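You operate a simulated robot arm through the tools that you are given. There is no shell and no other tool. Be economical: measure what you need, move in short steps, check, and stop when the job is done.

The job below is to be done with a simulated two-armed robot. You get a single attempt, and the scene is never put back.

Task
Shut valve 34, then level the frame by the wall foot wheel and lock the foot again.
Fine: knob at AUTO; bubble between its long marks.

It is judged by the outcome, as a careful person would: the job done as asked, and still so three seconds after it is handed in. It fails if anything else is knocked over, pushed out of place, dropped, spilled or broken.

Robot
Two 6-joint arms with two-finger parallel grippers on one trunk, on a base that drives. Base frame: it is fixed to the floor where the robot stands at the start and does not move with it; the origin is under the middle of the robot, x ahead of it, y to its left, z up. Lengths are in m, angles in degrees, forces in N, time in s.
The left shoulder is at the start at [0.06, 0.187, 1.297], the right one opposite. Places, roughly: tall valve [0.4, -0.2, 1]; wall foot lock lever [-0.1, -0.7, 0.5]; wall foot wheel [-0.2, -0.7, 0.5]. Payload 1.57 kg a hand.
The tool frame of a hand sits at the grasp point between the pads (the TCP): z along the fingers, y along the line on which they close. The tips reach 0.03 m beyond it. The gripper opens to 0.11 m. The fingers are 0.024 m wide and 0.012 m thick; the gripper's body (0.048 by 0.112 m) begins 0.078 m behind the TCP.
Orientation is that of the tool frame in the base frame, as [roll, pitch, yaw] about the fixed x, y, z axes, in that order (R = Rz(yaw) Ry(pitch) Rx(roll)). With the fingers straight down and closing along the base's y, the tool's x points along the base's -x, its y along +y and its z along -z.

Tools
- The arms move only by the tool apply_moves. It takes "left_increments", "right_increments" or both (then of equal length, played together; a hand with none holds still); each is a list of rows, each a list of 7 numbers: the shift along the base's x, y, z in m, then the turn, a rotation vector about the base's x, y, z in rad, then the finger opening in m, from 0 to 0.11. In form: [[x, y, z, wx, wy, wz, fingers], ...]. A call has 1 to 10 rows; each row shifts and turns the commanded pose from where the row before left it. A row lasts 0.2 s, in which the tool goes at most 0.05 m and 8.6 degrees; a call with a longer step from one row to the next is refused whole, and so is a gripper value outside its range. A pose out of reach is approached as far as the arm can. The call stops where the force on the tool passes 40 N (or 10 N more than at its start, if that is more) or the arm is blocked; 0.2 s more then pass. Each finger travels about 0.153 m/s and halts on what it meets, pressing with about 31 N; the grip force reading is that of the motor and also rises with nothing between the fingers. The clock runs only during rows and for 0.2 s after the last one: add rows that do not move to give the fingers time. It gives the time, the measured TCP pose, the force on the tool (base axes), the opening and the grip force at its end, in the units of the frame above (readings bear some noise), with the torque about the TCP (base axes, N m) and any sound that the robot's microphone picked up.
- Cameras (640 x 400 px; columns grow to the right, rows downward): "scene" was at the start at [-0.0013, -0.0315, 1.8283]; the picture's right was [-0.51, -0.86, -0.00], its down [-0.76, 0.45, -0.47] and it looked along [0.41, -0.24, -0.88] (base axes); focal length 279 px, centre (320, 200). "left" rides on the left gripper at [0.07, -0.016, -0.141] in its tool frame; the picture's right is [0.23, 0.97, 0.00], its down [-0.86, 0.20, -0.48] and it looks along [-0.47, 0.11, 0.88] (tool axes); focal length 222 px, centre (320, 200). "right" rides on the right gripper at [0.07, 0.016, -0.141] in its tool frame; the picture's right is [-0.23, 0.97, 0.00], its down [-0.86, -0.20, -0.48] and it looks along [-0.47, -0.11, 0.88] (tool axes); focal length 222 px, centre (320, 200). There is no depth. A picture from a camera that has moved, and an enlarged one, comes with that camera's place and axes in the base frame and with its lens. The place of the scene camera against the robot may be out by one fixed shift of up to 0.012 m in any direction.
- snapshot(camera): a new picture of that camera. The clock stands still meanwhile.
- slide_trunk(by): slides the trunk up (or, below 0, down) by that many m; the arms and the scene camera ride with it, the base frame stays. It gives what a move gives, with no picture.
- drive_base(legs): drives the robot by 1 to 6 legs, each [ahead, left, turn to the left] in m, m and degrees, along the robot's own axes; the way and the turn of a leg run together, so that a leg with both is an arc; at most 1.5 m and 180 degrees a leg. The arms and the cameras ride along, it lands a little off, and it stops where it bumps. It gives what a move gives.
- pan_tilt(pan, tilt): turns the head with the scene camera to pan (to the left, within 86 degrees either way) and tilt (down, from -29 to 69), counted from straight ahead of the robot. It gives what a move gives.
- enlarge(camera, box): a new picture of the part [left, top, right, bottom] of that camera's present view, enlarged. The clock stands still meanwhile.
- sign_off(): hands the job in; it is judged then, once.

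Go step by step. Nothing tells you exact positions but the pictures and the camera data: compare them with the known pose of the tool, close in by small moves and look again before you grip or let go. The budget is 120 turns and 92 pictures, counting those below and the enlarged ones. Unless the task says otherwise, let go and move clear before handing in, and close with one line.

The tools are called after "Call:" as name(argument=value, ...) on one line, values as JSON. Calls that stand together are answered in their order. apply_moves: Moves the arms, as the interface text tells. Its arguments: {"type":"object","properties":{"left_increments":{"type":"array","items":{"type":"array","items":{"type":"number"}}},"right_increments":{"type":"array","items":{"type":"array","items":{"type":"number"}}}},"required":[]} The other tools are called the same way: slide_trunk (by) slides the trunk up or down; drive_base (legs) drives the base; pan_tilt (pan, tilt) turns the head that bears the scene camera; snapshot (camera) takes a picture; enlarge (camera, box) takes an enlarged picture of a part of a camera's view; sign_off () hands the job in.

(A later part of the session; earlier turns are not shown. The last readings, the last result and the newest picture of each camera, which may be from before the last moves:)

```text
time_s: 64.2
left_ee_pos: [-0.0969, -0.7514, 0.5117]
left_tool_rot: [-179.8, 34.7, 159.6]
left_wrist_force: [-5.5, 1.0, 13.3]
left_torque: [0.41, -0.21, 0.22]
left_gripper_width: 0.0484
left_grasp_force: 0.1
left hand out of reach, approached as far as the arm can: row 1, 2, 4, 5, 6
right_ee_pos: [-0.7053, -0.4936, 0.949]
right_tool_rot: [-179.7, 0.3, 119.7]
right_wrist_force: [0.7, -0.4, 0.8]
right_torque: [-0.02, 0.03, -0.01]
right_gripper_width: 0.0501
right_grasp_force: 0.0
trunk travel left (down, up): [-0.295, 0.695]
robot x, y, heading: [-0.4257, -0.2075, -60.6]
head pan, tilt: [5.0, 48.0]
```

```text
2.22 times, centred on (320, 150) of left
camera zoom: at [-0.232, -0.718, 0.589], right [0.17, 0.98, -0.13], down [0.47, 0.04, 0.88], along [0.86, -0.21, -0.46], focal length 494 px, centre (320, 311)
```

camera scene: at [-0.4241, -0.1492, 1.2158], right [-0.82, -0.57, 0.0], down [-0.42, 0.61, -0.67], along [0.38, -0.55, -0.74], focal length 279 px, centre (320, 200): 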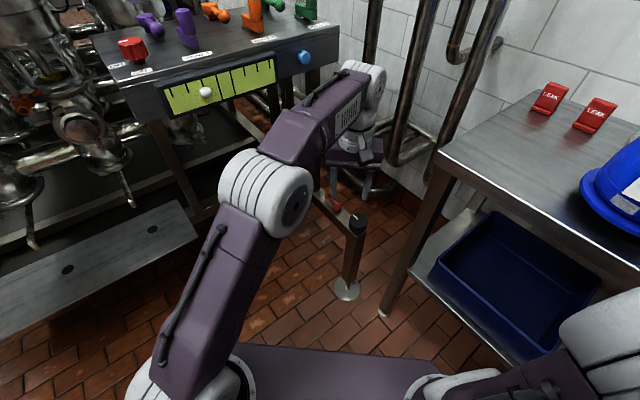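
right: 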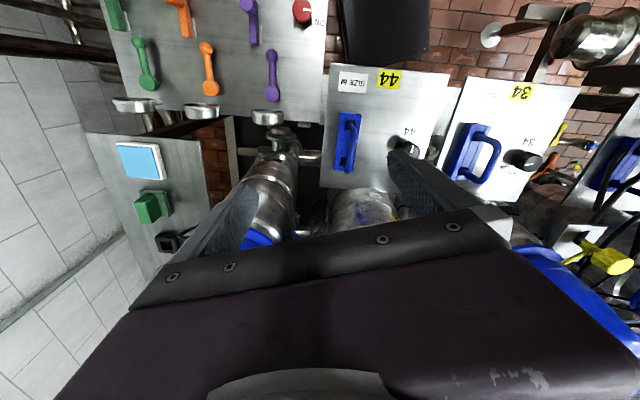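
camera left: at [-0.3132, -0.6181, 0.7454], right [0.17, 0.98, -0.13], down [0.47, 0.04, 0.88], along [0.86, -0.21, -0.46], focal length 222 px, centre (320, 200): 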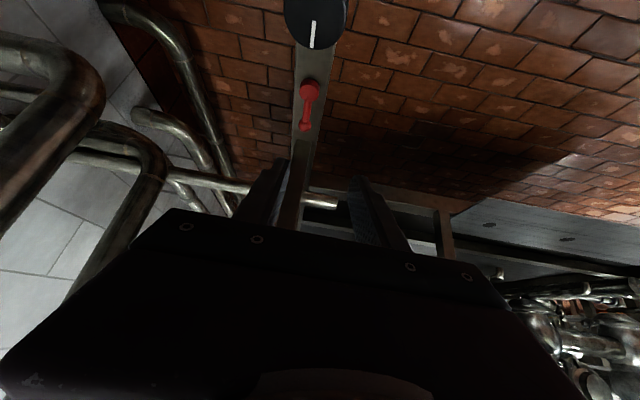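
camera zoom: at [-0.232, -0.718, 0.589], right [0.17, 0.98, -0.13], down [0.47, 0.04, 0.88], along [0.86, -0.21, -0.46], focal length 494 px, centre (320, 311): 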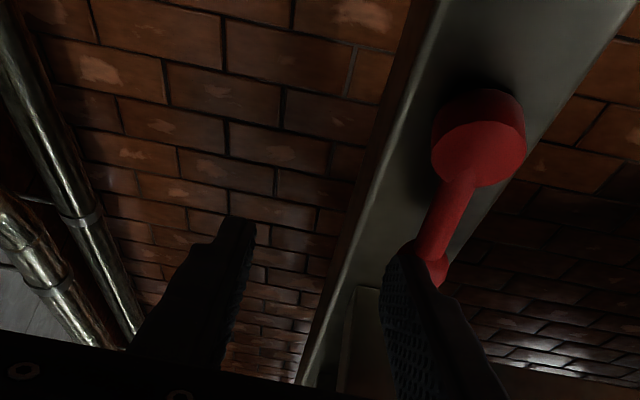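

The wrist is at a turning limit there and a finger touched the lever. I'll back off and reduce the yaw by 25°.

Call:
apply_moves(left_increments=[[-0.018, 0.006, 0.027, 0, 0, 0, 0.05], [-0.018, 0.006, 0.027, 0, 0, 0, 0.05], [-0.018, 0.006, 0.027, 0, 0, 0, 0.05], [0, 0, 0, 0, 0, -0.145, 0.05], [0, 0, 0, 0, 0, -0.145, 0.05], [0, 0, 0, 0, 0, -0.145, 0.05], [0, 0, 0, 0, 0, 0, 0.05]])

Call:
enlarge(camera="left", box=[200, 20, 440, 240])

```text
time_s: 65.8
left_ee_pos: [-0.1533, -0.8015, 0.5951]
left_tool_rot: [180.0, 34.4, 134.4]
left_wrist_force: [-0.5, 0.0, 0.0]
left_torque: [0.02, -0.02, 0.02]
left_gripper_width: 0.0501
left_grasp_force: 0.1
left hand out of reach, approached as far as the arm can: row 1, 2, 3, 4, 5, 6
right_ee_pos: [-0.7034, -0.4956, 0.948]
right_tool_rot: [-179.7, 0.0, 119.7]
right_wrist_force: [-0.5, 0.1, 0.4]
right_torque: [-0.03, 0.03, 0.04]
right_gripper_width: 0.0502
right_grasp_force: 0.0
trunk travel left (down, up): [-0.295, 0.695]
robot x, y, heading: [-0.4255, -0.2101, -60.5]
head pan, tilt: [5.0, 48.0]
```

```text
1.82 times, centred on (320, 130) of left
camera zoom: at [-0.2616, -0.7154, 0.6715], right [0.56, 0.82, -0.13], down [0.45, -0.17, 0.88], along [0.7, -0.55, -0.46], focal length 404 px, centre (320, 327)
```

zoom: 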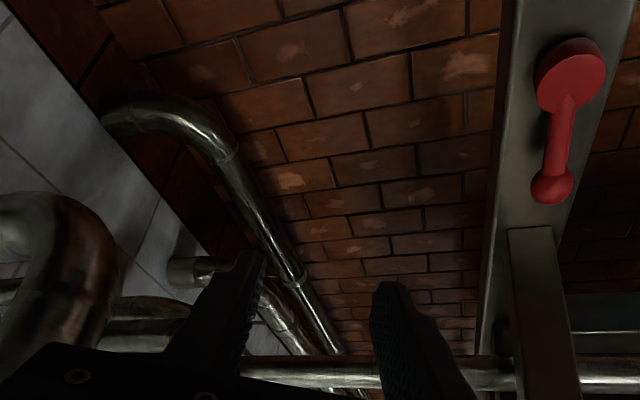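

The arm isn't following where expected; I'll look at its posture.

Call:
snapshot(camera="scene")

Call:
apply_moves(left_increments=[[0, 0.0, 0.04, 0, 0, 0, 0.05], [0, 0.02, 0.04, 0, 0, 0, 0.05], [0, 0.03, 0.03, 0, 0, 0, 0.05], [0, 0.0, 0.0, 0, 0, 0, 0.05]])

```text
22 pictures are left
camera scene: at [-0.4069, -0.2191, 1.2158], right [-0.82, -0.57, 0.0], down [-0.42, 0.61, -0.67], along [0.38, -0.55, -0.74], focal length 279 px, centre (320, 200)
```

scene: 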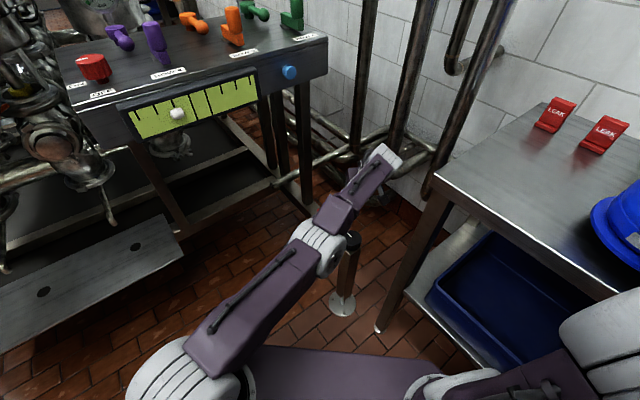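

```text
time_s: 66.8
left_ee_pos: [-0.1532, -0.7827, 0.7124]
left_tool_rot: [179.9, 34.4, 134.7]
left_wrist_force: [-0.4, -0.2, 0.3]
left_torque: [0.03, 0.0, -0.01]
left_gripper_width: 0.05
left_grasp_force: 0.1
left hand out of reach, approached as far as the arm can: row 2, 3
right_ee_pos: [-0.7027, -0.4961, 0.9488]
right_tool_rot: [-179.9, 0.1, 119.7]
right_wrist_force: [1.4, -0.6, -0.2]
right_torque: [0.04, 0.02, 0.0]
right_gripper_width: 0.0501
right_grasp_force: 0.1
trunk travel left (down, up): [-0.295, 0.695]
robot x, y, heading: [-0.4249, -0.2058, -60.6]
head pan, tilt: [5.0, 48.0]
```

The limit seems tied to wrist yaw. I'll turn the yaw further back to a natural angle and pull the hand toward me, then plan to push the lever with closed fingers.

Call:
apply_moves(left_increments=[[0, 0.0, 0, 0, 0, -0.14, 0.02], [0, 0.0, 0, 0, 0, -0.14, 0.0], [0, 0.0, 0, 0, 0, -0.14, 0.0], [0, 0.0, 0, 0, 0, -0.14, 0.0], [0, 0.0, 0, 0, 0, -0.14, 0.0], [0, 0.03, 0, 0, 0, 0, 0.0], [0, 0.03, 0, 0, 0, 0, 0.0], [0, 0, 0, 0, 0, 0, 0.0]])

```text
time_s: 68.6
left_ee_pos: [-0.1474, -0.8104, 0.7351]
left_tool_rot: [-180.0, 34.4, 94.5]
left_wrist_force: [-0.6, 0.2, 0.1]
left_torque: [0.01, 0.01, -0.04]
left_gripper_width: 0.0
left_grasp_force: 21.0
left hand out of reach, approached as far as the arm can: row 1, 2, 3, 4, 6, 7
right_ee_pos: [-0.7033, -0.4956, 0.9488]
right_tool_rot: [-179.7, 0.0, 119.6]
right_wrist_force: [0.3, -0.9, 1.1]
right_torque: [0.03, 0.04, 0.03]
right_gripper_width: 0.0502
right_grasp_force: 0.1
trunk travel left (down, up): [-0.295, 0.695]
robot x, y, heading: [-0.4278, -0.2087, -60.2]
head pan, tilt: [5.0, 48.0]
```

The arm seems stuck straight-elbowed at full stretch. I'll command a longer pull straight toward the shoulder to fold it.

Call:
apply_moves(left_increments=[[-0.005, 0.042, -0.015, 0, 0, 0, 0.0], [-0.005, 0.042, -0.015, 0, 0, 0, 0.0], [-0.005, 0.042, -0.015, 0, 0, 0, 0.0], [-0.005, 0.042, -0.01, 0, 0, 0, 0.0], [-0.005, 0.042, -0.01, 0, 0, 0, 0.0], [0, 0.04, 0, 0, 0, 0, 0]])

Call:
snapshot(camera="scene")

```text
time_s: 70.0
left_ee_pos: [-0.1416, -0.804, 0.7492]
left_tool_rot: [179.9, 34.3, 94.4]
left_wrist_force: [0.9, 0.4, 1.2]
left_torque: [-0.02, -0.01, 0.02]
left_gripper_width: 0.0001
left_grasp_force: 21.6
left hand out of reach, approached as far as the arm can: row 1, 2, 3, 4, 5, 6
right_ee_pos: [-0.7039, -0.4959, 0.9481]
right_tool_rot: [-179.8, 0.1, 119.7]
right_wrist_force: [0.1, -0.1, -0.7]
right_torque: [0.02, 0.01, -0.01]
right_gripper_width: 0.0503
right_grasp_force: 0.0
trunk travel left (down, up): [-0.295, 0.695]
robot x, y, heading: [-0.4283, -0.209, -60.2]
head pan, tilt: [5.0, 48.0]
```

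```text
21 pictures are left
camera scene: at [-0.4068, -0.2187, 1.2158], right [-0.82, -0.57, 0.0], down [-0.42, 0.61, -0.67], along [0.38, -0.55, -0.74], focal length 279 px, centre (320, 200)
```

scene: 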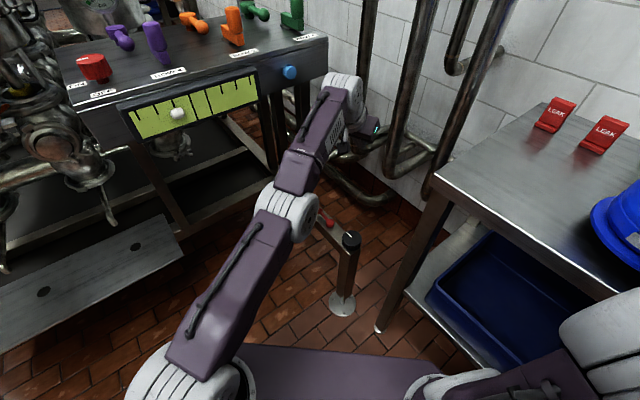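

Still straight. A pitch change combined with an inward move should bend the elbow; I'll try that.

Call:
apply_moves(left_increments=[[0, 0.04, -0.01, 0.14, 0.011, 0, 0.0], [0, 0.04, -0.01, 0.14, 0.011, 0, 0.0], [0, 0.04, -0.01, 0.14, 0.011, 0, 0.0], [0, 0.045, -0.01, 0, 0, 0, 0.0], [0, 0.045, 0, 0, 0, 0, 0.0]])

```text
time_s: 71.2
left_ee_pos: [-0.1384, -0.701, 0.7299]
left_tool_rot: [-180.0, 10.2, 94.5]
left_wrist_force: [-0.4, -0.6, -0.6]
left_torque: [0.01, -0.03, -0.01]
left_gripper_width: 0.0
left_grasp_force: 21.3
left hand out of reach, approached as far as the arm can: row 1, 2, 3, 4, 5
right_ee_pos: [-0.7039, -0.4967, 0.949]
right_tool_rot: [-179.9, 0.1, 119.7]
right_wrist_force: [-0.4, -0.6, 0.6]
right_torque: [0.01, -0.01, -0.01]
right_gripper_width: 0.0502
right_grasp_force: 0.1
trunk travel left (down, up): [-0.295, 0.695]
robot x, y, heading: [-0.427, -0.208, -60.4]
head pan, tilt: [5.0, 48.0]
```

Now the other pitch direction with an inward pull.

Call:
apply_moves(left_increments=[[0, 0.02, -0.01, -0.14, -0.011, 0, 0.0], [0, 0.02, -0.01, -0.14, -0.011, 0, 0.0], [0, 0.03, -0.01, -0.14, -0.011, 0, 0.0], [0, 0.045, 0, 0, 0, 0, 0.0], [0, 0.045, 0, 0, 0, 0, 0.0]])

```text
time_s: 72.4
left_ee_pos: [-0.1228, -0.7124, 0.7774]
left_tool_rot: [180.0, 18.1, 94.6]
left_wrist_force: [0.2, 0.5, 0.4]
left_torque: [0.02, -0.03, -0.02]
left_gripper_width: 0.0002
left_grasp_force: 20.8
left hand out of reach, approached as far as the arm can: row 1, 2, 3, 4, 5
right_ee_pos: [-0.7033, -0.4963, 0.9494]
right_tool_rot: [-179.8, 0.1, 119.7]
right_wrist_force: [0.5, 0.6, -0.6]
right_torque: [-0.02, -0.01, 0.01]
right_gripper_width: 0.05
right_grasp_force: 0.0
trunk travel left (down, up): [-0.295, 0.695]
robot x, y, heading: [-0.4282, -0.2081, -60.4]
head pan, tilt: [5.0, 48.0]
```

I'll continue with a larger pitch sweep toward (and past) vertical with an inward pull, which should fold the elbow upward.

Call:
apply_moves(left_increments=[[0, 0.045, -0.01, 0.145, 0.011, 0, 0.0], [0, 0.045, -0.01, 0.145, 0.011, 0, 0.0], [0, 0.045, -0.01, 0.145, 0.011, 0, 0.0], [0, 0.045, -0.01, 0.145, 0.011, 0, 0.0], [0, 0.045, -0.01, 0.145, 0.011, 0, 0.0], [0, 0.045, 0, 0, 0, 0, 0.0], [0, 0.045, 0, 0, 0, 0, 0.0]])

```text
time_s: 74.0
left_ee_pos: [-0.1237, -0.4098, 0.7433]
left_tool_rot: [179.9, -23.4, 94.5]
left_wrist_force: [-0.1, -0.3, 1.2]
left_torque: [0.01, 0.02, -0.01]
left_gripper_width: 0.0
left_grasp_force: 21.3
left hand out of reach, approached as far as the arm can: row 1, 2
right_ee_pos: [-0.703, -0.4949, 0.9498]
right_tool_rot: [-179.7, 0.1, 119.8]
right_wrist_force: [0.6, -0.3, -0.6]
right_torque: [0.0, -0.05, -0.03]
right_gripper_width: 0.0504
right_grasp_force: 0.1
trunk travel left (down, up): [-0.295, 0.695]
robot x, y, heading: [-0.4251, -0.2064, -60.3]
head pan, tilt: [5.0, 48.0]
```

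Freed: the elbow folds again. I'll straighten the tool, re-yaw for straddling the lever, and then bring the base closer so the arm never fully stretches.

Call:
apply_moves(left_increments=[[-0.015, 0, 0, -0.136, -0.01, 0, 0.05], [-0.015, 0, 0, -0.136, -0.01, 0, 0.05], [-0.015, 0, 0, -0.136, -0.01, 0, 0.05], [-0.015, 0, 0, 0, 0, 0.1386, 0.05], [-0.015, 0, 0, 0, 0, 0.1386, 0.05], [-0.01, -0.01, 0, 0, 0, 0.1386, 0.05], [-0.01, -0.01, 0, 0, 0, 0.1386, 0.05], [-0.01, -0.01, 0, 0, 0, 0.1386, 0.05], [0, -0.01, 0, 0, 0, 0.1386, 0.05], [0, -0.01, 0, 0, 0, 0.1386, 0.05]])

Call:
drive_base(legs=[[0.06, 0.04, 0]])

Call:
apply_moves(left_increments=[[0, -0.02, 0, -0.0727, -0.126, 0, 0.05], [0, -0.02, 0, -0.0727, -0.126, 0, 0.05], [0, -0.02, 0, -0.0727, -0.126, 0, 0.05]])

Call:
snapshot(camera="left")

```text
time_s: 76.2
left_ee_pos: [-0.2279, -0.4636, 0.7417]
left_tool_rot: [-180.0, -0.1, 150.3]
left_wrist_force: [-0.2, 0.2, 0.0]
left_torque: [-0.01, -0.03, 0.01]
left_gripper_width: 0.0504
left_grasp_force: 0.1
right_ee_pos: [-0.7039, -0.4964, 0.9496]
right_tool_rot: [-179.8, 0.1, 119.8]
right_wrist_force: [-0.9, -0.4, 0.2]
right_torque: [0.01, -0.03, -0.01]
right_gripper_width: 0.0502
right_grasp_force: 0.1
trunk travel left (down, up): [-0.295, 0.695]
robot x, y, heading: [-0.427, -0.2073, -60.2]
head pan, tilt: [5.0, 48.0]
```

```text
time_s: 77.2
left_ee_pos: [-0.1621, -0.4971, 0.7424]
left_tool_rot: [-180.0, -0.2, 150.1]
left_wrist_force: [0.8, 0.4, -0.3]
left_torque: [0.01, 0.01, -0.02]
left_gripper_width: 0.0501
left_grasp_force: 0.0
right_ee_pos: [-0.638, -0.5284, 0.9504]
right_tool_rot: [-179.8, 0.1, 119.7]
right_wrist_force: [-0.3, 0.0, -0.1]
right_torque: [0.03, 0.02, -0.03]
right_gripper_width: 0.05
right_grasp_force: 0.1
trunk travel left (down, up): [-0.295, 0.695]
robot x, y, heading: [-0.3603, -0.2379, -60.1]
head pan, tilt: [5.0, 48.0]
```

```text
time_s: 78.0
left_ee_pos: [-0.1642, -0.5561, 0.7417]
left_tool_rot: [-179.9, 25.1, 150.1]
left_wrist_force: [-0.5, -0.3, -0.6]
left_torque: [0.0, -0.01, 0.02]
left_gripper_width: 0.0499
left_grasp_force: 0.0
right_ee_pos: [-0.6393, -0.5288, 0.9492]
right_tool_rot: [-179.8, 0.1, 119.7]
right_wrist_force: [-0.1, 0.2, -0.2]
right_torque: [-0.02, 0.0, 0.01]
right_gripper_width: 0.0501
right_grasp_force: 0.0
trunk travel left (down, up): [-0.295, 0.695]
robot x, y, heading: [-0.3642, -0.2396, -60.4]
head pan, tilt: [5.0, 48.0]
```

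```text
20 pictures are left
camera left: at [-0.2789, -0.5084, 0.8398], right [0.31, 0.95, -0.1], down [0.6, -0.11, 0.8], along [0.74, -0.3, -0.6], focal length 222 px, centre (320, 200)
```

left: 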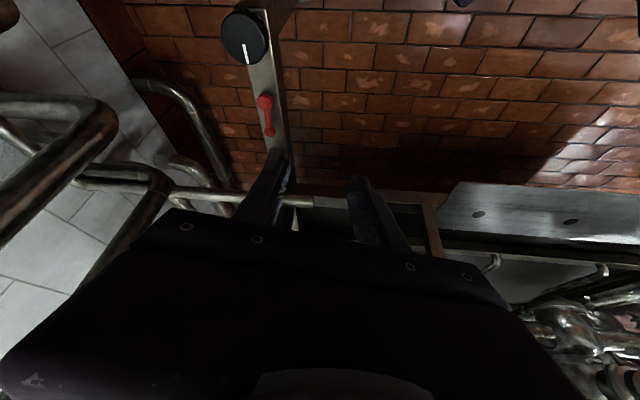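

Geometry is good and consistent. Approaching the lever to straddle it near the ball.

Call:
apply_moves(left_increments=[[0.0084, -0.0272, -0.0286, 0, 0, 0, 0.055], [0.0084, -0.0272, -0.0286, 0, 0, 0, 0.055], [0.0084, -0.0272, -0.0286, 0, 0, 0, 0.055], [0.0084, -0.0272, -0.0286, 0, 0, 0, 0.055], [0.0084, -0.0272, -0.0286, 0, 0, 0, 0.055], [0.0092, -0.0053, -0.0227, 0, 0, 0, 0.055], [0.0092, -0.0053, -0.0227, 0, 0, 0, 0.055], [0.0092, -0.0053, -0.0227, 0, 0, 0, 0.055]])

Call:
enlarge(camera="left", box=[220, 60, 420, 240])

```text
time_s: 79.8
left_ee_pos: [-0.0923, -0.7086, 0.5293]
left_tool_rot: [-179.9, 25.0, 150.1]
left_wrist_force: [0.5, 0.0, 0.5]
left_torque: [0.01, 0.01, -0.03]
left_gripper_width: 0.0548
left_grasp_force: 0.1
right_ee_pos: [-0.6388, -0.5297, 0.9493]
right_tool_rot: [-179.8, 0.1, 119.8]
right_wrist_force: [0.5, -0.3, 0.2]
right_torque: [0.0, 0.02, 0.02]
right_gripper_width: 0.0499
right_grasp_force: 0.0
trunk travel left (down, up): [-0.295, 0.695]
robot x, y, heading: [-0.3616, -0.2415, -60.0]
head pan, tilt: [5.0, 48.0]
```

```text
2.22 times, centred on (320, 150) of left
camera zoom: at [-0.208, -0.6606, 0.6284], right [0.31, 0.95, -0.1], down [0.6, -0.11, 0.79], along [0.74, -0.3, -0.6], focal length 494 px, centre (320, 311)
```

zoom: 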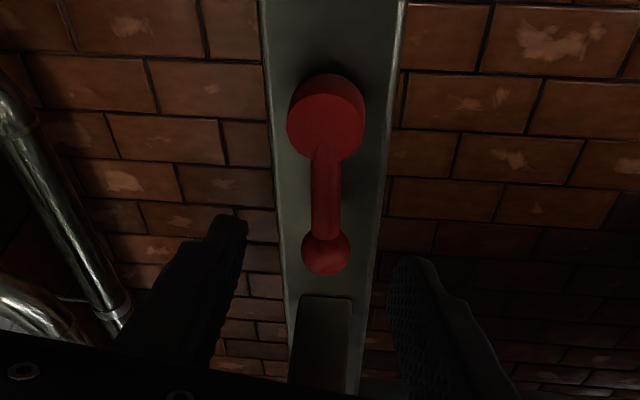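

Nicely straddled. Lower the rest, narrow the fingers around the ball, and try moving it gently toward me.

Call:
apply_moves(left_increments=[[0.0045, -0.0025, -0.011, 0, 0, 0, 0.055], [0.0045, -0.0025, -0.012, 0, 0, 0, 0.055], [0, 0, 0, 0, 0, 0, 0.03], [0.002, 0.008, 0, 0, 0, 0, 0.03], [0.001, 0.008, 0, 0, 0, 0, 0.03], [0, 0.008, 0, 0, 0, 0, 0.03]])

Call:
enlarge(camera="left", box=[220, 60, 420, 240])

```text
time_s: 81.2
left_ee_pos: [-0.0837, -0.6901, 0.5093]
left_tool_rot: [-179.6, 25.0, 150.3]
left_wrist_force: [1.6, -10.8, 14.0]
left_torque: [-0.65, -0.09, 0.3]
left_gripper_width: 0.0382
left_grasp_force: 4.1
right_ee_pos: [-0.6402, -0.5282, 0.9499]
right_tool_rot: [-179.8, 0.2, 119.7]
right_wrist_force: [0.7, 0.3, -0.1]
right_torque: [0.02, 0.02, 0.01]
right_gripper_width: 0.05
right_grasp_force: 0.1
trunk travel left (down, up): [-0.295, 0.695]
robot x, y, heading: [-0.3632, -0.2407, -60.4]
head pan, tilt: [5.0, 48.0]
```

```text
2.22 times, centred on (320, 150) of left
camera zoom: at [-0.1979, -0.642, 0.6073], right [0.31, 0.95, -0.1], down [0.6, -0.11, 0.79], along [0.74, -0.31, -0.6], focal length 494 px, centre (320, 311)
```

zoom: 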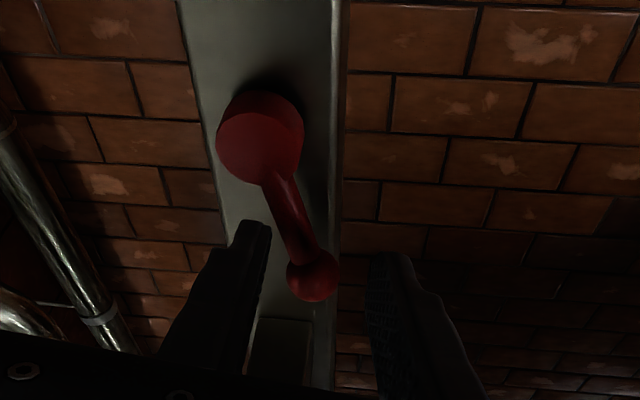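

The lever swings toward me. Continue along its arc, slightly higher to avoid rubbing the rail.

Call:
apply_moves(left_increments=[[0, 0, 0.003, 0, 0, 0, 0.035], [-0.0026, 0.0141, 0, 0, 0, 0, 0.035], [-0.0062, 0.013, 0, 0, 0, 0.1, 0.035], [-0.0093, 0.0109, 0, 0, 0, 0.1, 0.035], [-0.0118, 0.0081, 0, 0, 0, 0.1, 0.035]])

Call:
enlarge(camera="left", box=[220, 60, 420, 240])

```text
time_s: 82.4
left_ee_pos: [-0.1107, -0.6428, 0.5124]
left_tool_rot: [180.0, 24.9, 167.3]
left_wrist_force: [-0.4, -0.3, -0.7]
left_torque: [0.02, -0.02, 0.02]
left_gripper_width: 0.0349
left_grasp_force: 0.0
right_ee_pos: [-0.6391, -0.5285, 0.9488]
right_tool_rot: [-179.7, 0.0, 119.7]
right_wrist_force: [-0.6, -0.6, -0.4]
right_torque: [0.05, -0.04, 0.0]
right_gripper_width: 0.0501
right_grasp_force: 0.1
trunk travel left (down, up): [-0.295, 0.695]
robot x, y, heading: [-0.3586, -0.2393, -60.3]
head pan, tilt: [5.0, 48.0]
```

```text
2.22 times, centred on (320, 150) of left
camera zoom: at [-0.2347, -0.6309, 0.609], right [0.01, 1.0, -0.1], down [0.6, 0.07, 0.79], along [0.8, -0.07, -0.6], focal length 494 px, centre (320, 311)
```

zoom: 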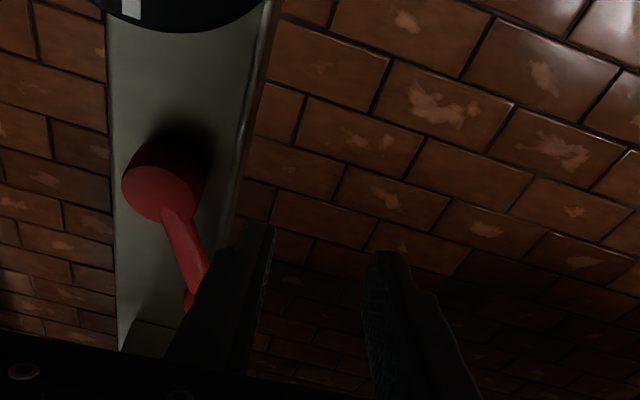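

The finger slid over the lever, which stayed about 25° out. I'll lift, straddle again and go deeper.

Call:
apply_moves(left_increments=[[-0.0113, 0.0025, 0.025, 0, 0, 0, 0.05], [-0.0113, 0.0025, 0.025, 0, 0, 0, 0.05], [0.0145, -0.025, 0, 0, 0, 0, 0.05], [0.0145, -0.025, 0, 0, 0, 0, 0.05], [0.0082, -0.0019, -0.018, 0, 0, 0, 0.05], [0.0082, -0.0019, -0.018, 0, 0, 0, 0.05], [0.0082, -0.0019, -0.018, 0, 0, 0, 0.05], [0.003, -0.0007, -0.006, 0, 0, 0, 0.05], [0, 0, 0, 0, 0, 0, 0.05]])

Call:
enlarge(camera="left", box=[220, 60, 420, 240])

```text
time_s: 84.4
left_ee_pos: [-0.0787, -0.6943, 0.5012]
left_tool_rot: [-179.9, 24.8, 167.3]
left_wrist_force: [0.4, 0.6, 0.2]
left_torque: [0.03, 0.01, -0.02]
left_gripper_width: 0.0504
left_grasp_force: 0.1
right_ee_pos: [-0.6395, -0.5287, 0.9496]
right_tool_rot: [-179.8, 0.0, 119.6]
right_wrist_force: [0.1, 0.3, -0.3]
right_torque: [-0.01, 0.01, 0.04]
right_gripper_width: 0.0501
right_grasp_force: 0.1
trunk travel left (down, up): [-0.295, 0.695]
robot x, y, heading: [-0.3592, -0.2421, -60.7]
head pan, tilt: [5.0, 48.0]
```

```text
2.22 times, centred on (320, 150) of left
camera zoom: at [-0.2015, -0.6825, 0.5994], right [0.01, 1.0, -0.1], down [0.6, 0.07, 0.79], along [0.8, -0.07, -0.6], focal length 494 px, centre (320, 311)
```

zoom: 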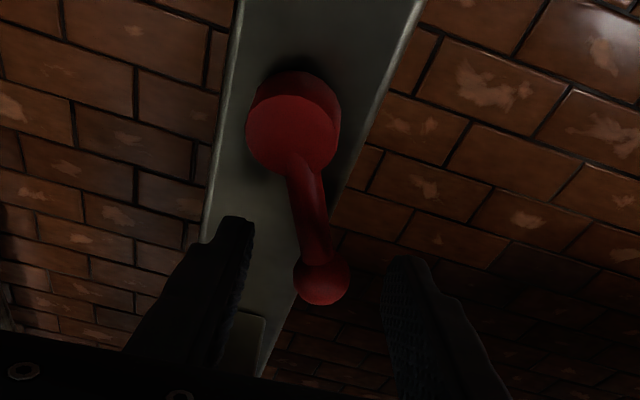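

Good depth now. Grip the ball lightly and swing it about its hub.

Call:
apply_moves(left_increments=[[0, 0, 0, 0, 0, 0, 0.012], [0, 0, 0, 0, 0, 0, 0.012], [-0.0012, 0.0065, 0, 0, 0, 0.14, 0.012], [-0.002, 0.0063, 0, 0, 0, 0.14, 0.012], [-0.0029, 0.0059, 0, 0, 0, 0.14, 0.012], [-0.0037, 0.0055, 0, 0, 0, 0.14, 0.012]])

Call:
enlarge(camera="left", box=[220, 60, 420, 240])

```text
time_s: 85.8
left_ee_pos: [-0.089, -0.6735, 0.5006]
left_tool_rot: [-179.5, 24.8, -160.6]
left_wrist_force: [0.3, -26.3, 9.5]
left_torque: [-0.55, -0.48, 0.61]
left_gripper_width: 0.0234
left_grasp_force: 35.5
right_ee_pos: [-0.6397, -0.5295, 0.949]
right_tool_rot: [-179.8, 0.1, 119.7]
right_wrist_force: [1.0, -1.1, -0.8]
right_torque: [0.0, 0.01, -0.02]
right_gripper_width: 0.0502
right_grasp_force: 0.1
trunk travel left (down, up): [-0.295, 0.695]
robot x, y, heading: [-0.3586, -0.2383, -60.3]
head pan, tilt: [5.0, 48.0]
```

```text
2.22 times, centred on (320, 150) of left
camera zoom: at [-0.1999, -0.7277, 0.6001], right [-0.52, 0.85, -0.1], down [0.48, 0.38, 0.79], along [0.71, 0.36, -0.6], focal length 494 px, centre (320, 311)
```

zoom: 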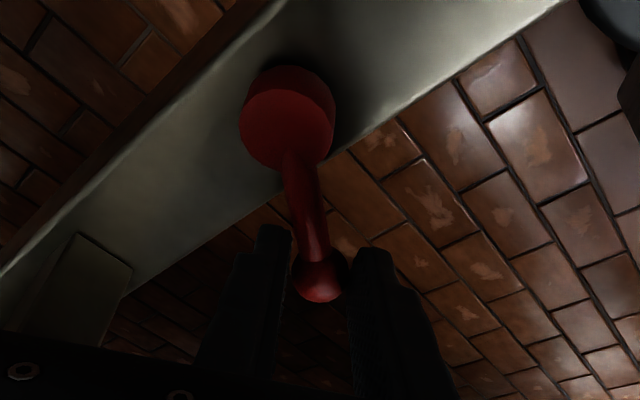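

The lever follows; about 60° from the rail now. Continue toward 90°.

Call:
apply_moves(left_increments=[[-0.0044, 0.0049, 0, 0, 0, 0.14, 0.012], [-0.0051, 0.0042, 0, 0, 0, 0.14, 0.012], [-0.0056, 0.0035, 0, 0, 0, 0.14, 0.012], [-0.006, 0.0027, 0, 0, 0, 0.14, 0.012]])

Call:
enlarge(camera="left", box=[220, 60, 420, 240])

```text
time_s: 86.7
left_ee_pos: [-0.0984, -0.6619, 0.502]
left_tool_rot: [-179.0, 24.6, -137.2]
left_wrist_force: [7.9, -7.9, -4.6]
left_torque: [-0.03, -0.36, 0.02]
left_gripper_width: 0.0211
left_grasp_force: 34.9
right_ee_pos: [-0.6381, -0.5296, 0.9496]
right_tool_rot: [-179.9, 0.1, 119.7]
right_wrist_force: [0.3, 0.4, 0.4]
right_torque: [0.0, 0.0, 0.02]
right_gripper_width: 0.0501
right_grasp_force: 0.1
trunk travel left (down, up): [-0.295, 0.695]
robot x, y, heading: [-0.358, -0.244, -60.4]
head pan, tilt: [5.0, 48.0]
stopped in row 4 (left hand): the force on the tool passed its limit at 44 N (the readings are from after the stop); the commanded pose is now the measured one
```

```text
2.22 times, centred on (320, 150) of left
camera zoom: at [-0.1791, -0.7553, 0.6], right [-0.81, 0.58, -0.11], down [0.28, 0.55, 0.79], along [0.52, 0.6, -0.61], focal length 494 px, centre (320, 311)
```

zoom: 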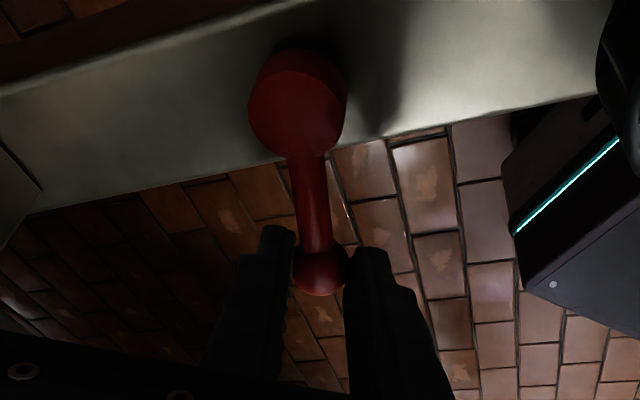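

That's the end stop, roughly perpendicular to the rail: unlocked. Release, lift away and unwind the wrist toward the wheel.

Call:
apply_moves(left_increments=[[0, 0, 0, 0, 0, 0, 0.05], [0, 0, 0, 0, 0, 0, 0.05], [-0.0103, -0.0097, 0.03, 0, 0, 0, 0.05], [-0.0103, -0.0097, 0.03, 0, 0, 0, 0.05], [-0.0103, -0.0097, 0.03, 0, 0, 0, 0.05], [-0.01, 0, 0.01, 0, 0, -0.1416, 0.08], [-0.01, 0, 0.01, 0, 0, -0.1416, 0.08], [-0.01, 0, 0.01, 0, 0, -0.1416, 0.08], [-0.01, 0, 0, 0, 0, -0.1416, 0.08], [-0.01, 0, 0, 0, 0, -0.1416, 0.08]])

Call:
apply_moves(left_increments=[[-0.005, 0.005, 0, 0, 0, -0.1416, 0.08], [-0.005, 0.005, 0, 0, 0, -0.1416, 0.08], [-0.005, 0.005, 0, 0, 0, -0.1416, 0.08], [-0.005, 0.005, 0, 0, 0, -0.1416, 0.08], [0, 0, 0, 0.0545, 0.0943, 0, 0.08], [0, 0, 0, 0.0545, 0.0943, 0, 0.08], [0, 0, 0, 0.0545, 0.0943, 0, 0.08], [0, 0, 0, 0.0545, 0.0943, 0, 0.08]])

Call:
snapshot(camera="left")

```text
time_s: 88.9
left_ee_pos: [-0.1784, -0.6708, 0.611]
left_tool_rot: [-179.1, 24.5, -178.0]
left_wrist_force: [0.6, 0.1, -0.1]
left_torque: [0.01, -0.01, 0.0]
left_gripper_width: 0.0802
left_grasp_force: 0.0
left hand out of reach, approached as far as the arm can: row 4, 5
right_ee_pos: [-0.6389, -0.5286, 0.9494]
right_tool_rot: [-179.7, 0.1, 119.8]
right_wrist_force: [0.3, 0.4, -0.1]
right_torque: [-0.01, 0.0, 0.01]
right_gripper_width: 0.0502
right_grasp_force: 0.0
trunk travel left (down, up): [-0.295, 0.695]
robot x, y, heading: [-0.3588, -0.2376, -60.1]
head pan, tilt: [5.0, 48.0]
```

```text
time_s: 90.7
left_ee_pos: [-0.1994, -0.652, 0.611]
left_tool_rot: [-179.0, -0.6, 149.7]
left_wrist_force: [1.0, 0.1, -0.3]
left_torque: [-0.01, 0.02, 0.0]
left_gripper_width: 0.0801
left_grasp_force: 0.1
right_ee_pos: [-0.6381, -0.5296, 0.9505]
right_tool_rot: [-179.9, 0.0, 119.8]
right_wrist_force: [0.4, -0.1, 0.6]
right_torque: [0.02, 0.0, 0.01]
right_gripper_width: 0.0502
right_grasp_force: 0.1
trunk travel left (down, up): [-0.295, 0.695]
robot x, y, heading: [-0.359, -0.2416, -60.4]
head pan, tilt: [5.0, 48.0]
```

```text
13 pictures are left
camera left: at [-0.265, -0.6285, 0.7511], right [0.29, 0.96, -0.02], down [0.85, -0.25, 0.47], along [0.44, -0.15, -0.88], focal length 222 px, centre (320, 200)
```

left: 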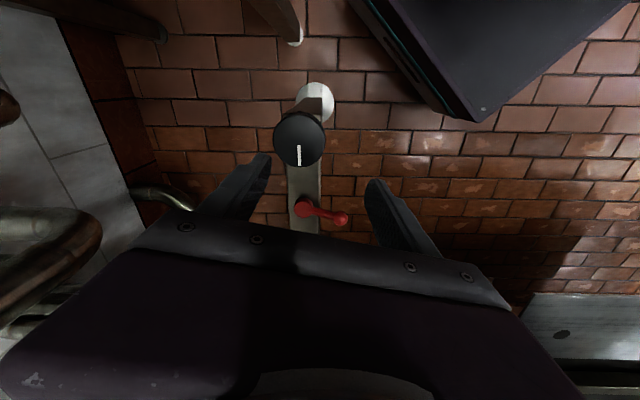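

The lever is now perpendicular to the rail. The wheel is at about [-0.216, -0.668]; I'll go down over it and grip.

Call:
apply_moves(left_increments=[[-0.008, -0.008, -0.02, 0, 0, 0, 0.09], [-0.008, -0.008, -0.03, 0, 0, 0, 0.09], [0, 0, -0.03, 0, 0, 0, 0.09], [0, 0, -0.022, 0, 0, 0, 0.09]])

Call:
enlarge(camera="left", box=[200, 60, 440, 240])

```text
time_s: 91.7
left_ee_pos: [-0.2152, -0.6672, 0.5072]
left_tool_rot: [-179.0, -0.3, 149.8]
left_wrist_force: [0.3, -0.6, -0.3]
left_torque: [-0.03, 0.0, 0.0]
left_gripper_width: 0.0902
left_grasp_force: 0.1
right_ee_pos: [-0.6386, -0.5295, 0.9491]
right_tool_rot: [-179.8, 0.1, 119.7]
right_wrist_force: [0.2, 0.4, 0.1]
right_torque: [-0.02, 0.0, 0.02]
right_gripper_width: 0.05
right_grasp_force: 0.1
trunk travel left (down, up): [-0.295, 0.695]
robot x, y, heading: [-0.3604, -0.2378, -60.4]
head pan, tilt: [5.0, 48.0]
```

```text
2.22 times, centred on (320, 150) of left
camera zoom: at [-0.2822, -0.6445, 0.6476], right [0.29, 0.96, -0.02], down [0.85, -0.25, 0.47], along [0.45, -0.15, -0.88], focal length 494 px, centre (320, 311)
```

zoom: 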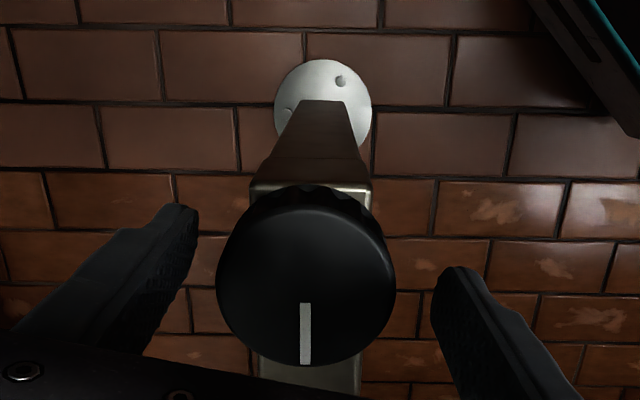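

Centre and grip the wheel, then turn 45° clockwise and look at the bubble.

Call:
apply_moves(left_increments=[[-0.006, -0.002, -0.004, 0, 0, 0, 0.09], [0, 0, 0, 0, 0, 0, 0.04], [0, 0, 0, 0, 0, 0, 0.04], [0, 0, 0, 0, 0, -0.13, 0.04], [0, 0, 0, 0, 0, -0.13, 0.04], [0, 0, 0, 0, 0, -0.13, 0.04], [0, 0, 0, 0, 0, -0.13, 0.04], [0, 0, 0, 0, 0, -0.13, 0.04], [0, 0, 0, 0, 0, -0.13, 0.04]])

Call:
snapshot(camera="scene")

```text
time_s: 93.7
left_ee_pos: [-0.2165, -0.6681, 0.5032]
left_tool_rot: [-179.1, -0.5, 104.9]
left_wrist_force: [33.3, 17.0, -2.6]
left_torque: [-0.17, -1.35, 0.22]
left_gripper_width: 0.0586
left_grasp_force: 44.9
right_ee_pos: [-0.6364, -0.5278, 0.9509]
right_tool_rot: [-179.5, 0.1, 119.9]
right_wrist_force: [-0.7, 0.2, 0.0]
right_torque: [-0.05, -0.02, 0.0]
right_gripper_width: 0.0503
right_grasp_force: 0.0
trunk travel left (down, up): [-0.295, 0.695]
robot x, y, heading: [-0.3587, -0.2412, -60.0]
head pan, tilt: [5.0, 48.0]
```

```text
11 pictures are left
camera scene: at [-0.339, -0.2503, 1.2157], right [-0.82, -0.57, 0.0], down [-0.43, 0.61, -0.67], along [0.38, -0.55, -0.74], focal length 279 px, centre (320, 200)
```

scene: 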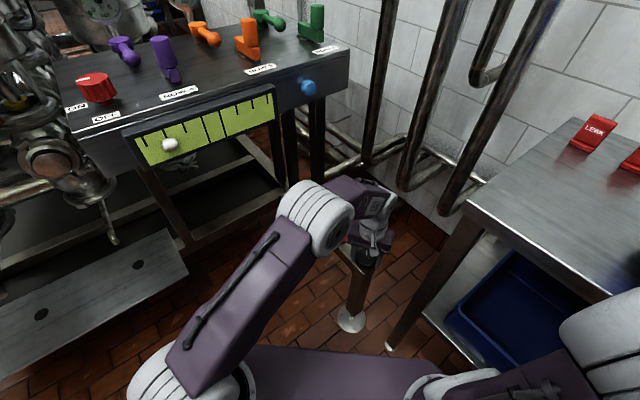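

The bubble moved left by ~0.85 division, so the correct direction is counter-clockwise, about 120° back from here. I'll ease the side load and turn 80° counter-clockwise.

Call:
apply_moves(left_increments=[[0.005, 0.002, 0, 0, 0, 0.0, 0.04], [0, 0, 0, 0, 0, 0.14, 0.04], [0, 0, 0, 0, 0, 0.14, 0.04], [0, 0, 0, 0, 0, 0.14, 0.04], [0, 0, 0, 0, 0, 0.14, 0.04], [0, 0, 0, 0, 0, 0.14, 0.04], [0, 0, 0, 0, 0, 0.14, 0.04], [0, 0, 0, 0, 0, 0.14, 0.04], [0, 0, 0, 0, 0, 0.14, 0.04], [0, 0, 0, 0, 0, 0.14, 0.04]])

Call:
enlarge(camera="scene", box=[120, 80, 290, 180])

```text
time_s: 95.3
left_ee_pos: [-0.2208, -0.6704, 0.5035]
left_tool_rot: [-178.7, -0.5, 153.1]
left_wrist_force: [-7.2, -8.1, -9.9]
left_torque: [0.2, -0.43, -0.07]
left_gripper_width: 0.0588
left_grasp_force: 45.2
right_ee_pos: [-0.6399, -0.5305, 0.9505]
right_tool_rot: [-179.8, 0.0, 119.6]
right_wrist_force: [-0.1, -0.6, 0.5]
right_torque: [-0.02, 0.05, 0.0]
right_gripper_width: 0.05
right_grasp_force: 0.1
trunk travel left (down, up): [-0.295, 0.695]
robot x, y, heading: [-0.3627, -0.2396, -60.5]
head pan, tilt: [5.0, 48.0]
stopped in row 8 (left hand): the force on the tool passed its limit at 49 N (the readings are from after the stop); the commanded pose is now the measured one
```

```text
3.76 times, centred on (205, 130) of scene
camera zoom: at [-0.3425, -0.2539, 1.216], right [-0.82, -0.57, 0.0], down [-0.42, 0.61, -0.67], along [0.38, -0.55, -0.74], focal length 1052 px, centre (753, 464)
```

zoom: 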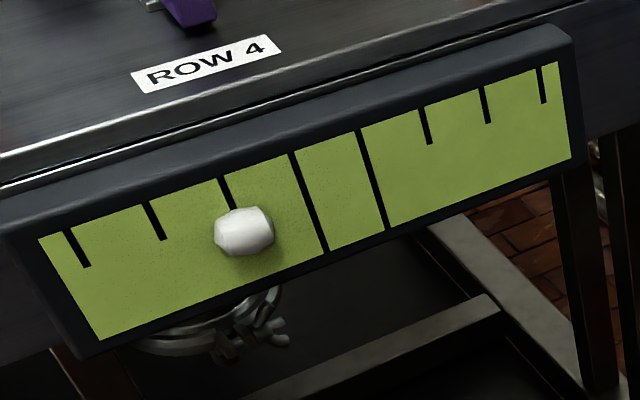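

Back at the starting tilt (bubble ~3.05); I need ~77° more counter-clockwise. Release, recentre on the axis, rewind the hand and regrip.

Call:
apply_moves(left_increments=[[0, 0, 0, 0, 0, 0, 0.085], [0, 0, 0, 0, 0, 0, 0.085], [0.005, 0.0015, 0, 0, 0, -0.14, 0.085], [0, 0, 0, 0, 0, -0.14, 0.085], [0, 0, 0, 0, 0, -0.14, 0.085], [0, 0, 0, 0, 0, -0.14, 0.085], [0, 0, 0, 0, 0, -0.14, 0.085], [0, 0, 0, 0, 0, 0, 0.04], [0, 0, 0, 0, 0, 0, 0.04], [0, 0, 0, 0, 0, 0, 0.04]])

Call:
apply_moves(left_increments=[[0, 0, 0, 0, 0, 0.12, 0.04], [0, 0, 0, 0, 0, 0.12, 0.04], [0, 0, 0, 0, 0, 0.12, 0.04], [0, 0, 0, 0, 0, 0.12, 0.04]])

```text
time_s: 97.5
left_ee_pos: [-0.2176, -0.6689, 0.5048]
left_tool_rot: [-178.7, -0.4, 113.1]
left_wrist_force: [-26.0, -11.1, -4.4]
left_torque: [-0.11, -0.16, -0.1]
left_gripper_width: 0.0603
left_grasp_force: 45.2
right_ee_pos: [-0.6419, -0.5298, 0.9482]
right_tool_rot: [-179.9, 0.2, 119.6]
right_wrist_force: [0.2, 0.0, 0.8]
right_torque: [-0.02, -0.01, 0.02]
right_gripper_width: 0.0502
right_grasp_force: 0.0
trunk travel left (down, up): [-0.295, 0.695]
robot x, y, heading: [-0.3622, -0.2406, -60.4]
head pan, tilt: [5.0, 48.0]
```

```text
time_s: 98.1
left_ee_pos: [-0.2168, -0.6682, 0.5046]
left_tool_rot: [-178.5, -0.4, 123.6]
left_wrist_force: [-7.1, -3.5, -4.8]
left_torque: [0.13, -0.78, -0.05]
left_gripper_width: 0.0601
left_grasp_force: 45.3
right_ee_pos: [-0.6406, -0.5297, 0.9492]
right_tool_rot: [-179.9, 0.1, 119.4]
right_wrist_force: [0.1, -0.1, -0.1]
right_torque: [0.0, 0.0, 0.01]
right_gripper_width: 0.0501
right_grasp_force: 0.0
trunk travel left (down, up): [-0.295, 0.695]
robot x, y, heading: [-0.3629, -0.2436, -60.2]
head pan, tilt: [5.0, 48.0]
stopped in row 2 (left hand): the force on the tool passed its limit at 41 N (the readings are from after the stop); the commanded pose is now the measured one
```

Small centring error; ease it and continue counter-clockwise.

Call:
apply_moves(left_increments=[[-0.0025, -0.001, 0, 0, 0, 0, 0.04], [0, 0, 0, 0, 0, 0.1, 0.04], [0, 0, 0, 0, 0, 0.1, 0.04], [0, 0, 0, 0, 0, 0.1, 0.04], [0, 0, 0, 0, 0, 0.1, 0.04], [0, 0, 0, 0, 0, 0.1, 0.04]])

```text
time_s: 99.5
left_ee_pos: [-0.2203, -0.67, 0.504]
left_tool_rot: [-178.5, -0.5, 152.5]
left_wrist_force: [-2.2, -9.5, -7.6]
left_torque: [1.46, -0.47, -0.03]
left_gripper_width: 0.0598
left_grasp_force: 45.5
right_ee_pos: [-0.6409, -0.5314, 0.949]
right_tool_rot: [-179.8, -0.1, 119.6]
right_wrist_force: [0.1, 1.1, -0.4]
right_torque: [0.0, 0.02, 0.03]
right_gripper_width: 0.0502
right_grasp_force: 0.0
trunk travel left (down, up): [-0.295, 0.695]
robot x, y, heading: [-0.3646, -0.2425, -60.3]
head pan, tilt: [5.0, 48.0]
```

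Smooth; about 40° done. Continue the remaining ~35° and check.

Call:
apply_moves(left_increments=[[0, -0.0005, 0, 0, 0, 0.1, 0.04], [0, -0.0005, 0, 0, 0, 0.1, 0.04], [0, 0, 0, 0, 0, 0.1, 0.04], [0, 0, 0, 0, 0, 0.1, 0.04], [0, 0, 0, 0, 0, 0.1, 0.04], [0, 0, 0, 0, 0, 0.1, 0.04]])

Call:
enlarge(camera="scene", box=[120, 80, 290, 180])

```text
time_s: 100.9
left_ee_pos: [-0.2211, -0.6732, 0.5051]
left_tool_rot: [-178.4, -0.4, -173.2]
left_wrist_force: [-14.9, -23.4, -9.2]
left_torque: [1.33, 0.59, -0.08]
left_gripper_width: 0.0601
left_grasp_force: 44.9
right_ee_pos: [-0.6412, -0.5316, 0.9477]
right_tool_rot: [-179.9, 0.0, 119.5]
right_wrist_force: [0.7, 0.7, -0.8]
right_torque: [0.01, 0.0, 0.01]
right_gripper_width: 0.0501
right_grasp_force: 0.1
trunk travel left (down, up): [-0.295, 0.695]
robot x, y, heading: [-0.3601, -0.2412, -60.4]
head pan, tilt: [5.0, 48.0]
```

```text
3.76 times, centred on (205, 130) of scene
camera zoom: at [-0.3439, -0.2556, 1.2157], right [-0.82, -0.57, 0.0], down [-0.42, 0.61, -0.67], along [0.38, -0.55, -0.74], focal length 1052 px, centre (753, 464)
```

zoom: 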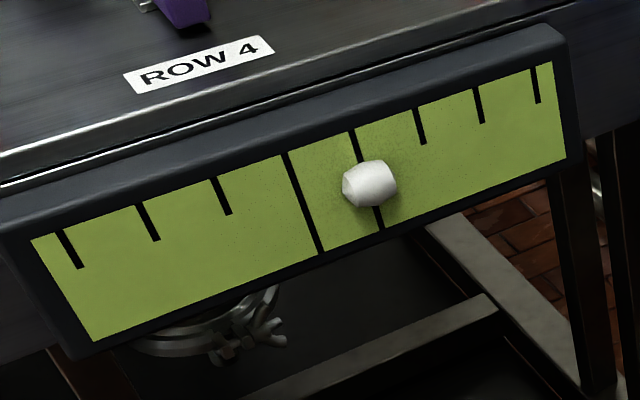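

Overshot slightly: bubble is on the right long mark. Turn back ~18° clockwise.

Call:
apply_moves(left_increments=[[0, 0.001, 0, 0, 0, -0.1, 0.04], [0, 0.001, 0, 0, 0, -0.1, 0.04], [0, 0, 0, 0, 0, -0.11, 0.04], [0, 0, 0, 0, 0, 0, 0.04]])

Call:
enlarge(camera="scene", box=[120, 80, 290, 180])

```text
time_s: 101.9
left_ee_pos: [-0.2201, -0.6703, 0.5045]
left_tool_rot: [-178.3, -0.4, 168.8]
left_wrist_force: [-16.9, -30.1, -8.9]
left_torque: [0.8, 0.67, -0.16]
left_gripper_width: 0.06
left_grasp_force: 45.1
right_ee_pos: [-0.641, -0.5309, 0.9482]
right_tool_rot: [-179.9, 0.0, 119.6]
right_wrist_force: [-0.1, 1.0, 0.0]
right_torque: [0.02, -0.01, 0.0]
right_gripper_width: 0.05
right_grasp_force: 0.1
trunk travel left (down, up): [-0.295, 0.695]
robot x, y, heading: [-0.3605, -0.2415, -60.3]
head pan, tilt: [5.0, 48.0]
```

```text
3.76 times, centred on (205, 130) of scene
camera zoom: at [-0.344, -0.2559, 1.2158], right [-0.82, -0.57, 0.0], down [-0.42, 0.61, -0.67], along [0.38, -0.55, -0.74], focal length 1052 px, centre (753, 464)
```

zoom: 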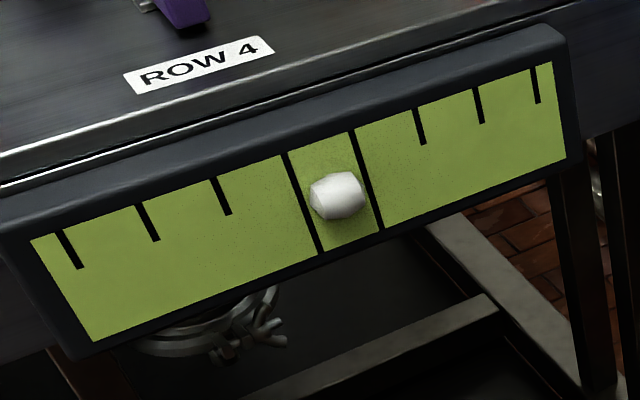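

The bubble is centred between the long marks. Release the wheel, lift off, and prepare closed fingers to push the lever back.

Call:
apply_moves(left_increments=[[0, 0, 0, 0, 0, 0, 0.08], [0, 0, 0, 0, 0, 0, 0.09], [0, 0, 0.03, 0, 0, 0, 0.09], [0, 0, 0.04, 0, 0, 0, 0.09], [0.01, 0.005, 0.04, 0, 0, -0.11, 0.06], [0.01, 0.005, 0, 0, 0, -0.11, 0.02], [0.02, 0.005, 0, 0, 0, -0.11, 0.0], [0.02, 0.005, 0, -0.0727, -0.126, 0, 0.0], [0.01, 0.005, 0, -0.0727, -0.126, 0, 0.0], [0, 0.005, 0, -0.0727, -0.126, 0, 0.0]])

Call:
snapshot(camera="left")

```text
time_s: 104.1
left_ee_pos: [-0.1498, -0.6387, 0.6153]
left_tool_rot: [-178.4, 24.7, 150.0]
left_wrist_force: [-0.1, 0.1, -0.1]
left_torque: [0.02, 0.02, 0.02]
left_gripper_width: 0.0
left_grasp_force: 21.3
right_ee_pos: [-0.6403, -0.5284, 0.9503]
right_tool_rot: [-179.8, 0.1, 119.6]
right_wrist_force: [-0.6, -0.6, 0.0]
right_torque: [0.01, 0.01, 0.02]
right_gripper_width: 0.05
right_grasp_force: 0.0
trunk travel left (down, up): [-0.295, 0.695]
robot x, y, heading: [-0.3641, -0.239, -60.3]
head pan, tilt: [5.0, 48.0]
```

```text
7 pictures are left
camera left: at [-0.2618, -0.5873, 0.7134], right [0.32, 0.94, -0.12], down [0.61, -0.1, 0.79], along [0.73, -0.32, -0.61], focal length 222 px, centre (320, 200)
```

left: 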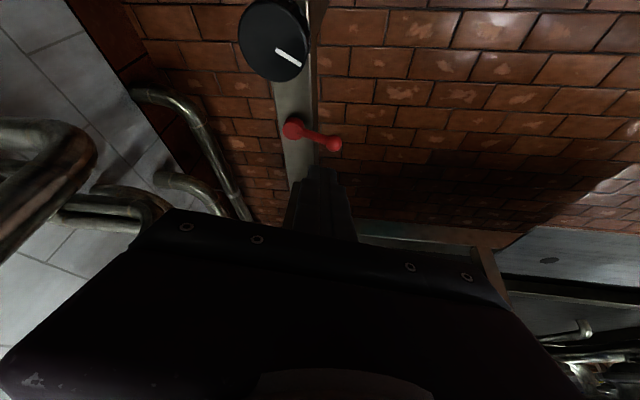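

Lever ball is at about [-0.10, -0.651]. Go down on its wheel side and push it round in an arc back toward the rail.

Call:
apply_moves(left_increments=[[0.002, 0.001, -0.04, 0, 0, 0, 0.0], [0.002, 0.001, -0.04, 0, 0, 0, 0.0], [0.001, 0, -0.031, 0, 0, 0, 0.0], [0.015, -0.004, 0, 0, 0, 0, 0.0], [0.017, -0.007, 0, 0, 0, 0, 0.0], [0.01, -0.008, 0, 0, 0, 0, 0.0], [0.009, -0.0085, 0, 0, 0, 0, 0.0], [0.005, -0.0125, 0, 0, 0, 0, 0.0], [0.003, -0.012, 0, 0, 0, 0, 0.0]])

Call:
enlarge(camera="left", box=[220, 60, 420, 240])

```text
time_s: 106.1
left_ee_pos: [-0.0853, -0.6881, 0.5042]
left_tool_rot: [-178.4, 24.7, 150.1]
left_wrist_force: [-8.1, 3.6, 6.1]
left_torque: [-0.02, 0.07, -0.12]
left_gripper_width: 0.0
left_grasp_force: 22.0
right_ee_pos: [-0.6426, -0.5265, 0.9491]
right_tool_rot: [-179.9, 0.1, 119.6]
right_wrist_force: [0.0, 0.0, -1.5]
right_torque: [-0.01, -0.01, 0.02]
right_gripper_width: 0.0498
right_grasp_force: 0.0
trunk travel left (down, up): [-0.295, 0.695]
robot x, y, heading: [-0.3603, -0.2413, -60.5]
head pan, tilt: [5.0, 48.0]
```

```text
2.22 times, centred on (320, 150) of left
camera zoom: at [-0.1985, -0.6374, 0.6036], right [0.32, 0.94, -0.12], down [0.61, -0.1, 0.79], along [0.73, -0.32, -0.61], focal length 494 px, centre (320, 311)
```

zoom: 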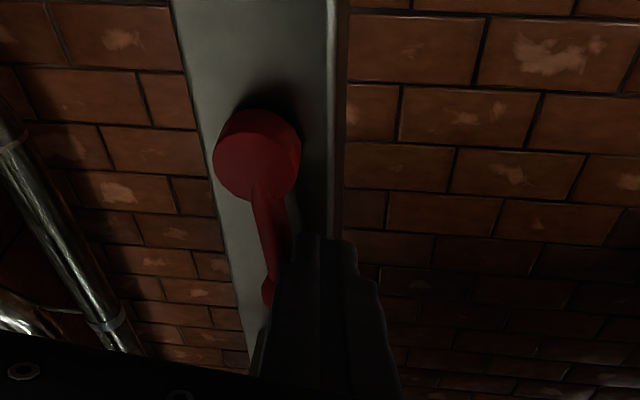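

The lever is nearly in line with the rail again. Push a few millimetres further to its stop, then back off and look.

Call:
apply_moves(left_increments=[[-0.0005, -0.004, 0, 0, 0, 0, 0.0], [-0.001, -0.004, 0, 0, 0, 0, 0.0], [-0.001, -0.003, 0, 0, 0, 0, 0.0], [0, 0, 0, 0, 0, 0, 0.0]])

Call:
enlarge(camera="left", box=[220, 60, 420, 240])

```text
time_s: 107.1
left_ee_pos: [-0.0869, -0.6956, 0.5047]
left_tool_rot: [-178.6, 24.6, 150.4]
left_wrist_force: [3.1, 25.6, 11.7]
left_torque: [0.44, -0.23, 0.26]
left_gripper_width: 0.0001
left_grasp_force: 21.8
right_ee_pos: [-0.6405, -0.5257, 0.9505]
right_tool_rot: [-179.7, 0.3, 119.7]
right_wrist_force: [0.2, -0.2, -0.6]
right_torque: [0.0, -0.02, 0.03]
right_gripper_width: 0.0499
right_grasp_force: 0.0
trunk travel left (down, up): [-0.295, 0.695]
robot x, y, heading: [-0.3619, -0.2422, -60.3]
head pan, tilt: [5.0, 48.0]
```

```text
2.22 times, centred on (320, 150) of left
camera zoom: at [-0.1997, -0.6459, 0.6037], right [0.31, 0.94, -0.12], down [0.61, -0.1, 0.79], along [0.73, -0.32, -0.61], focal length 494 px, centre (320, 311)
```

zoom: 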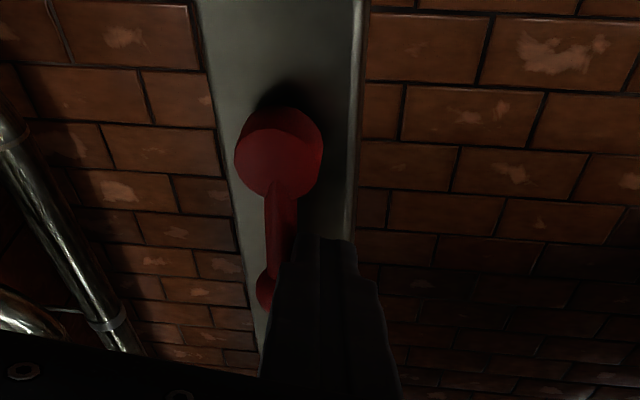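

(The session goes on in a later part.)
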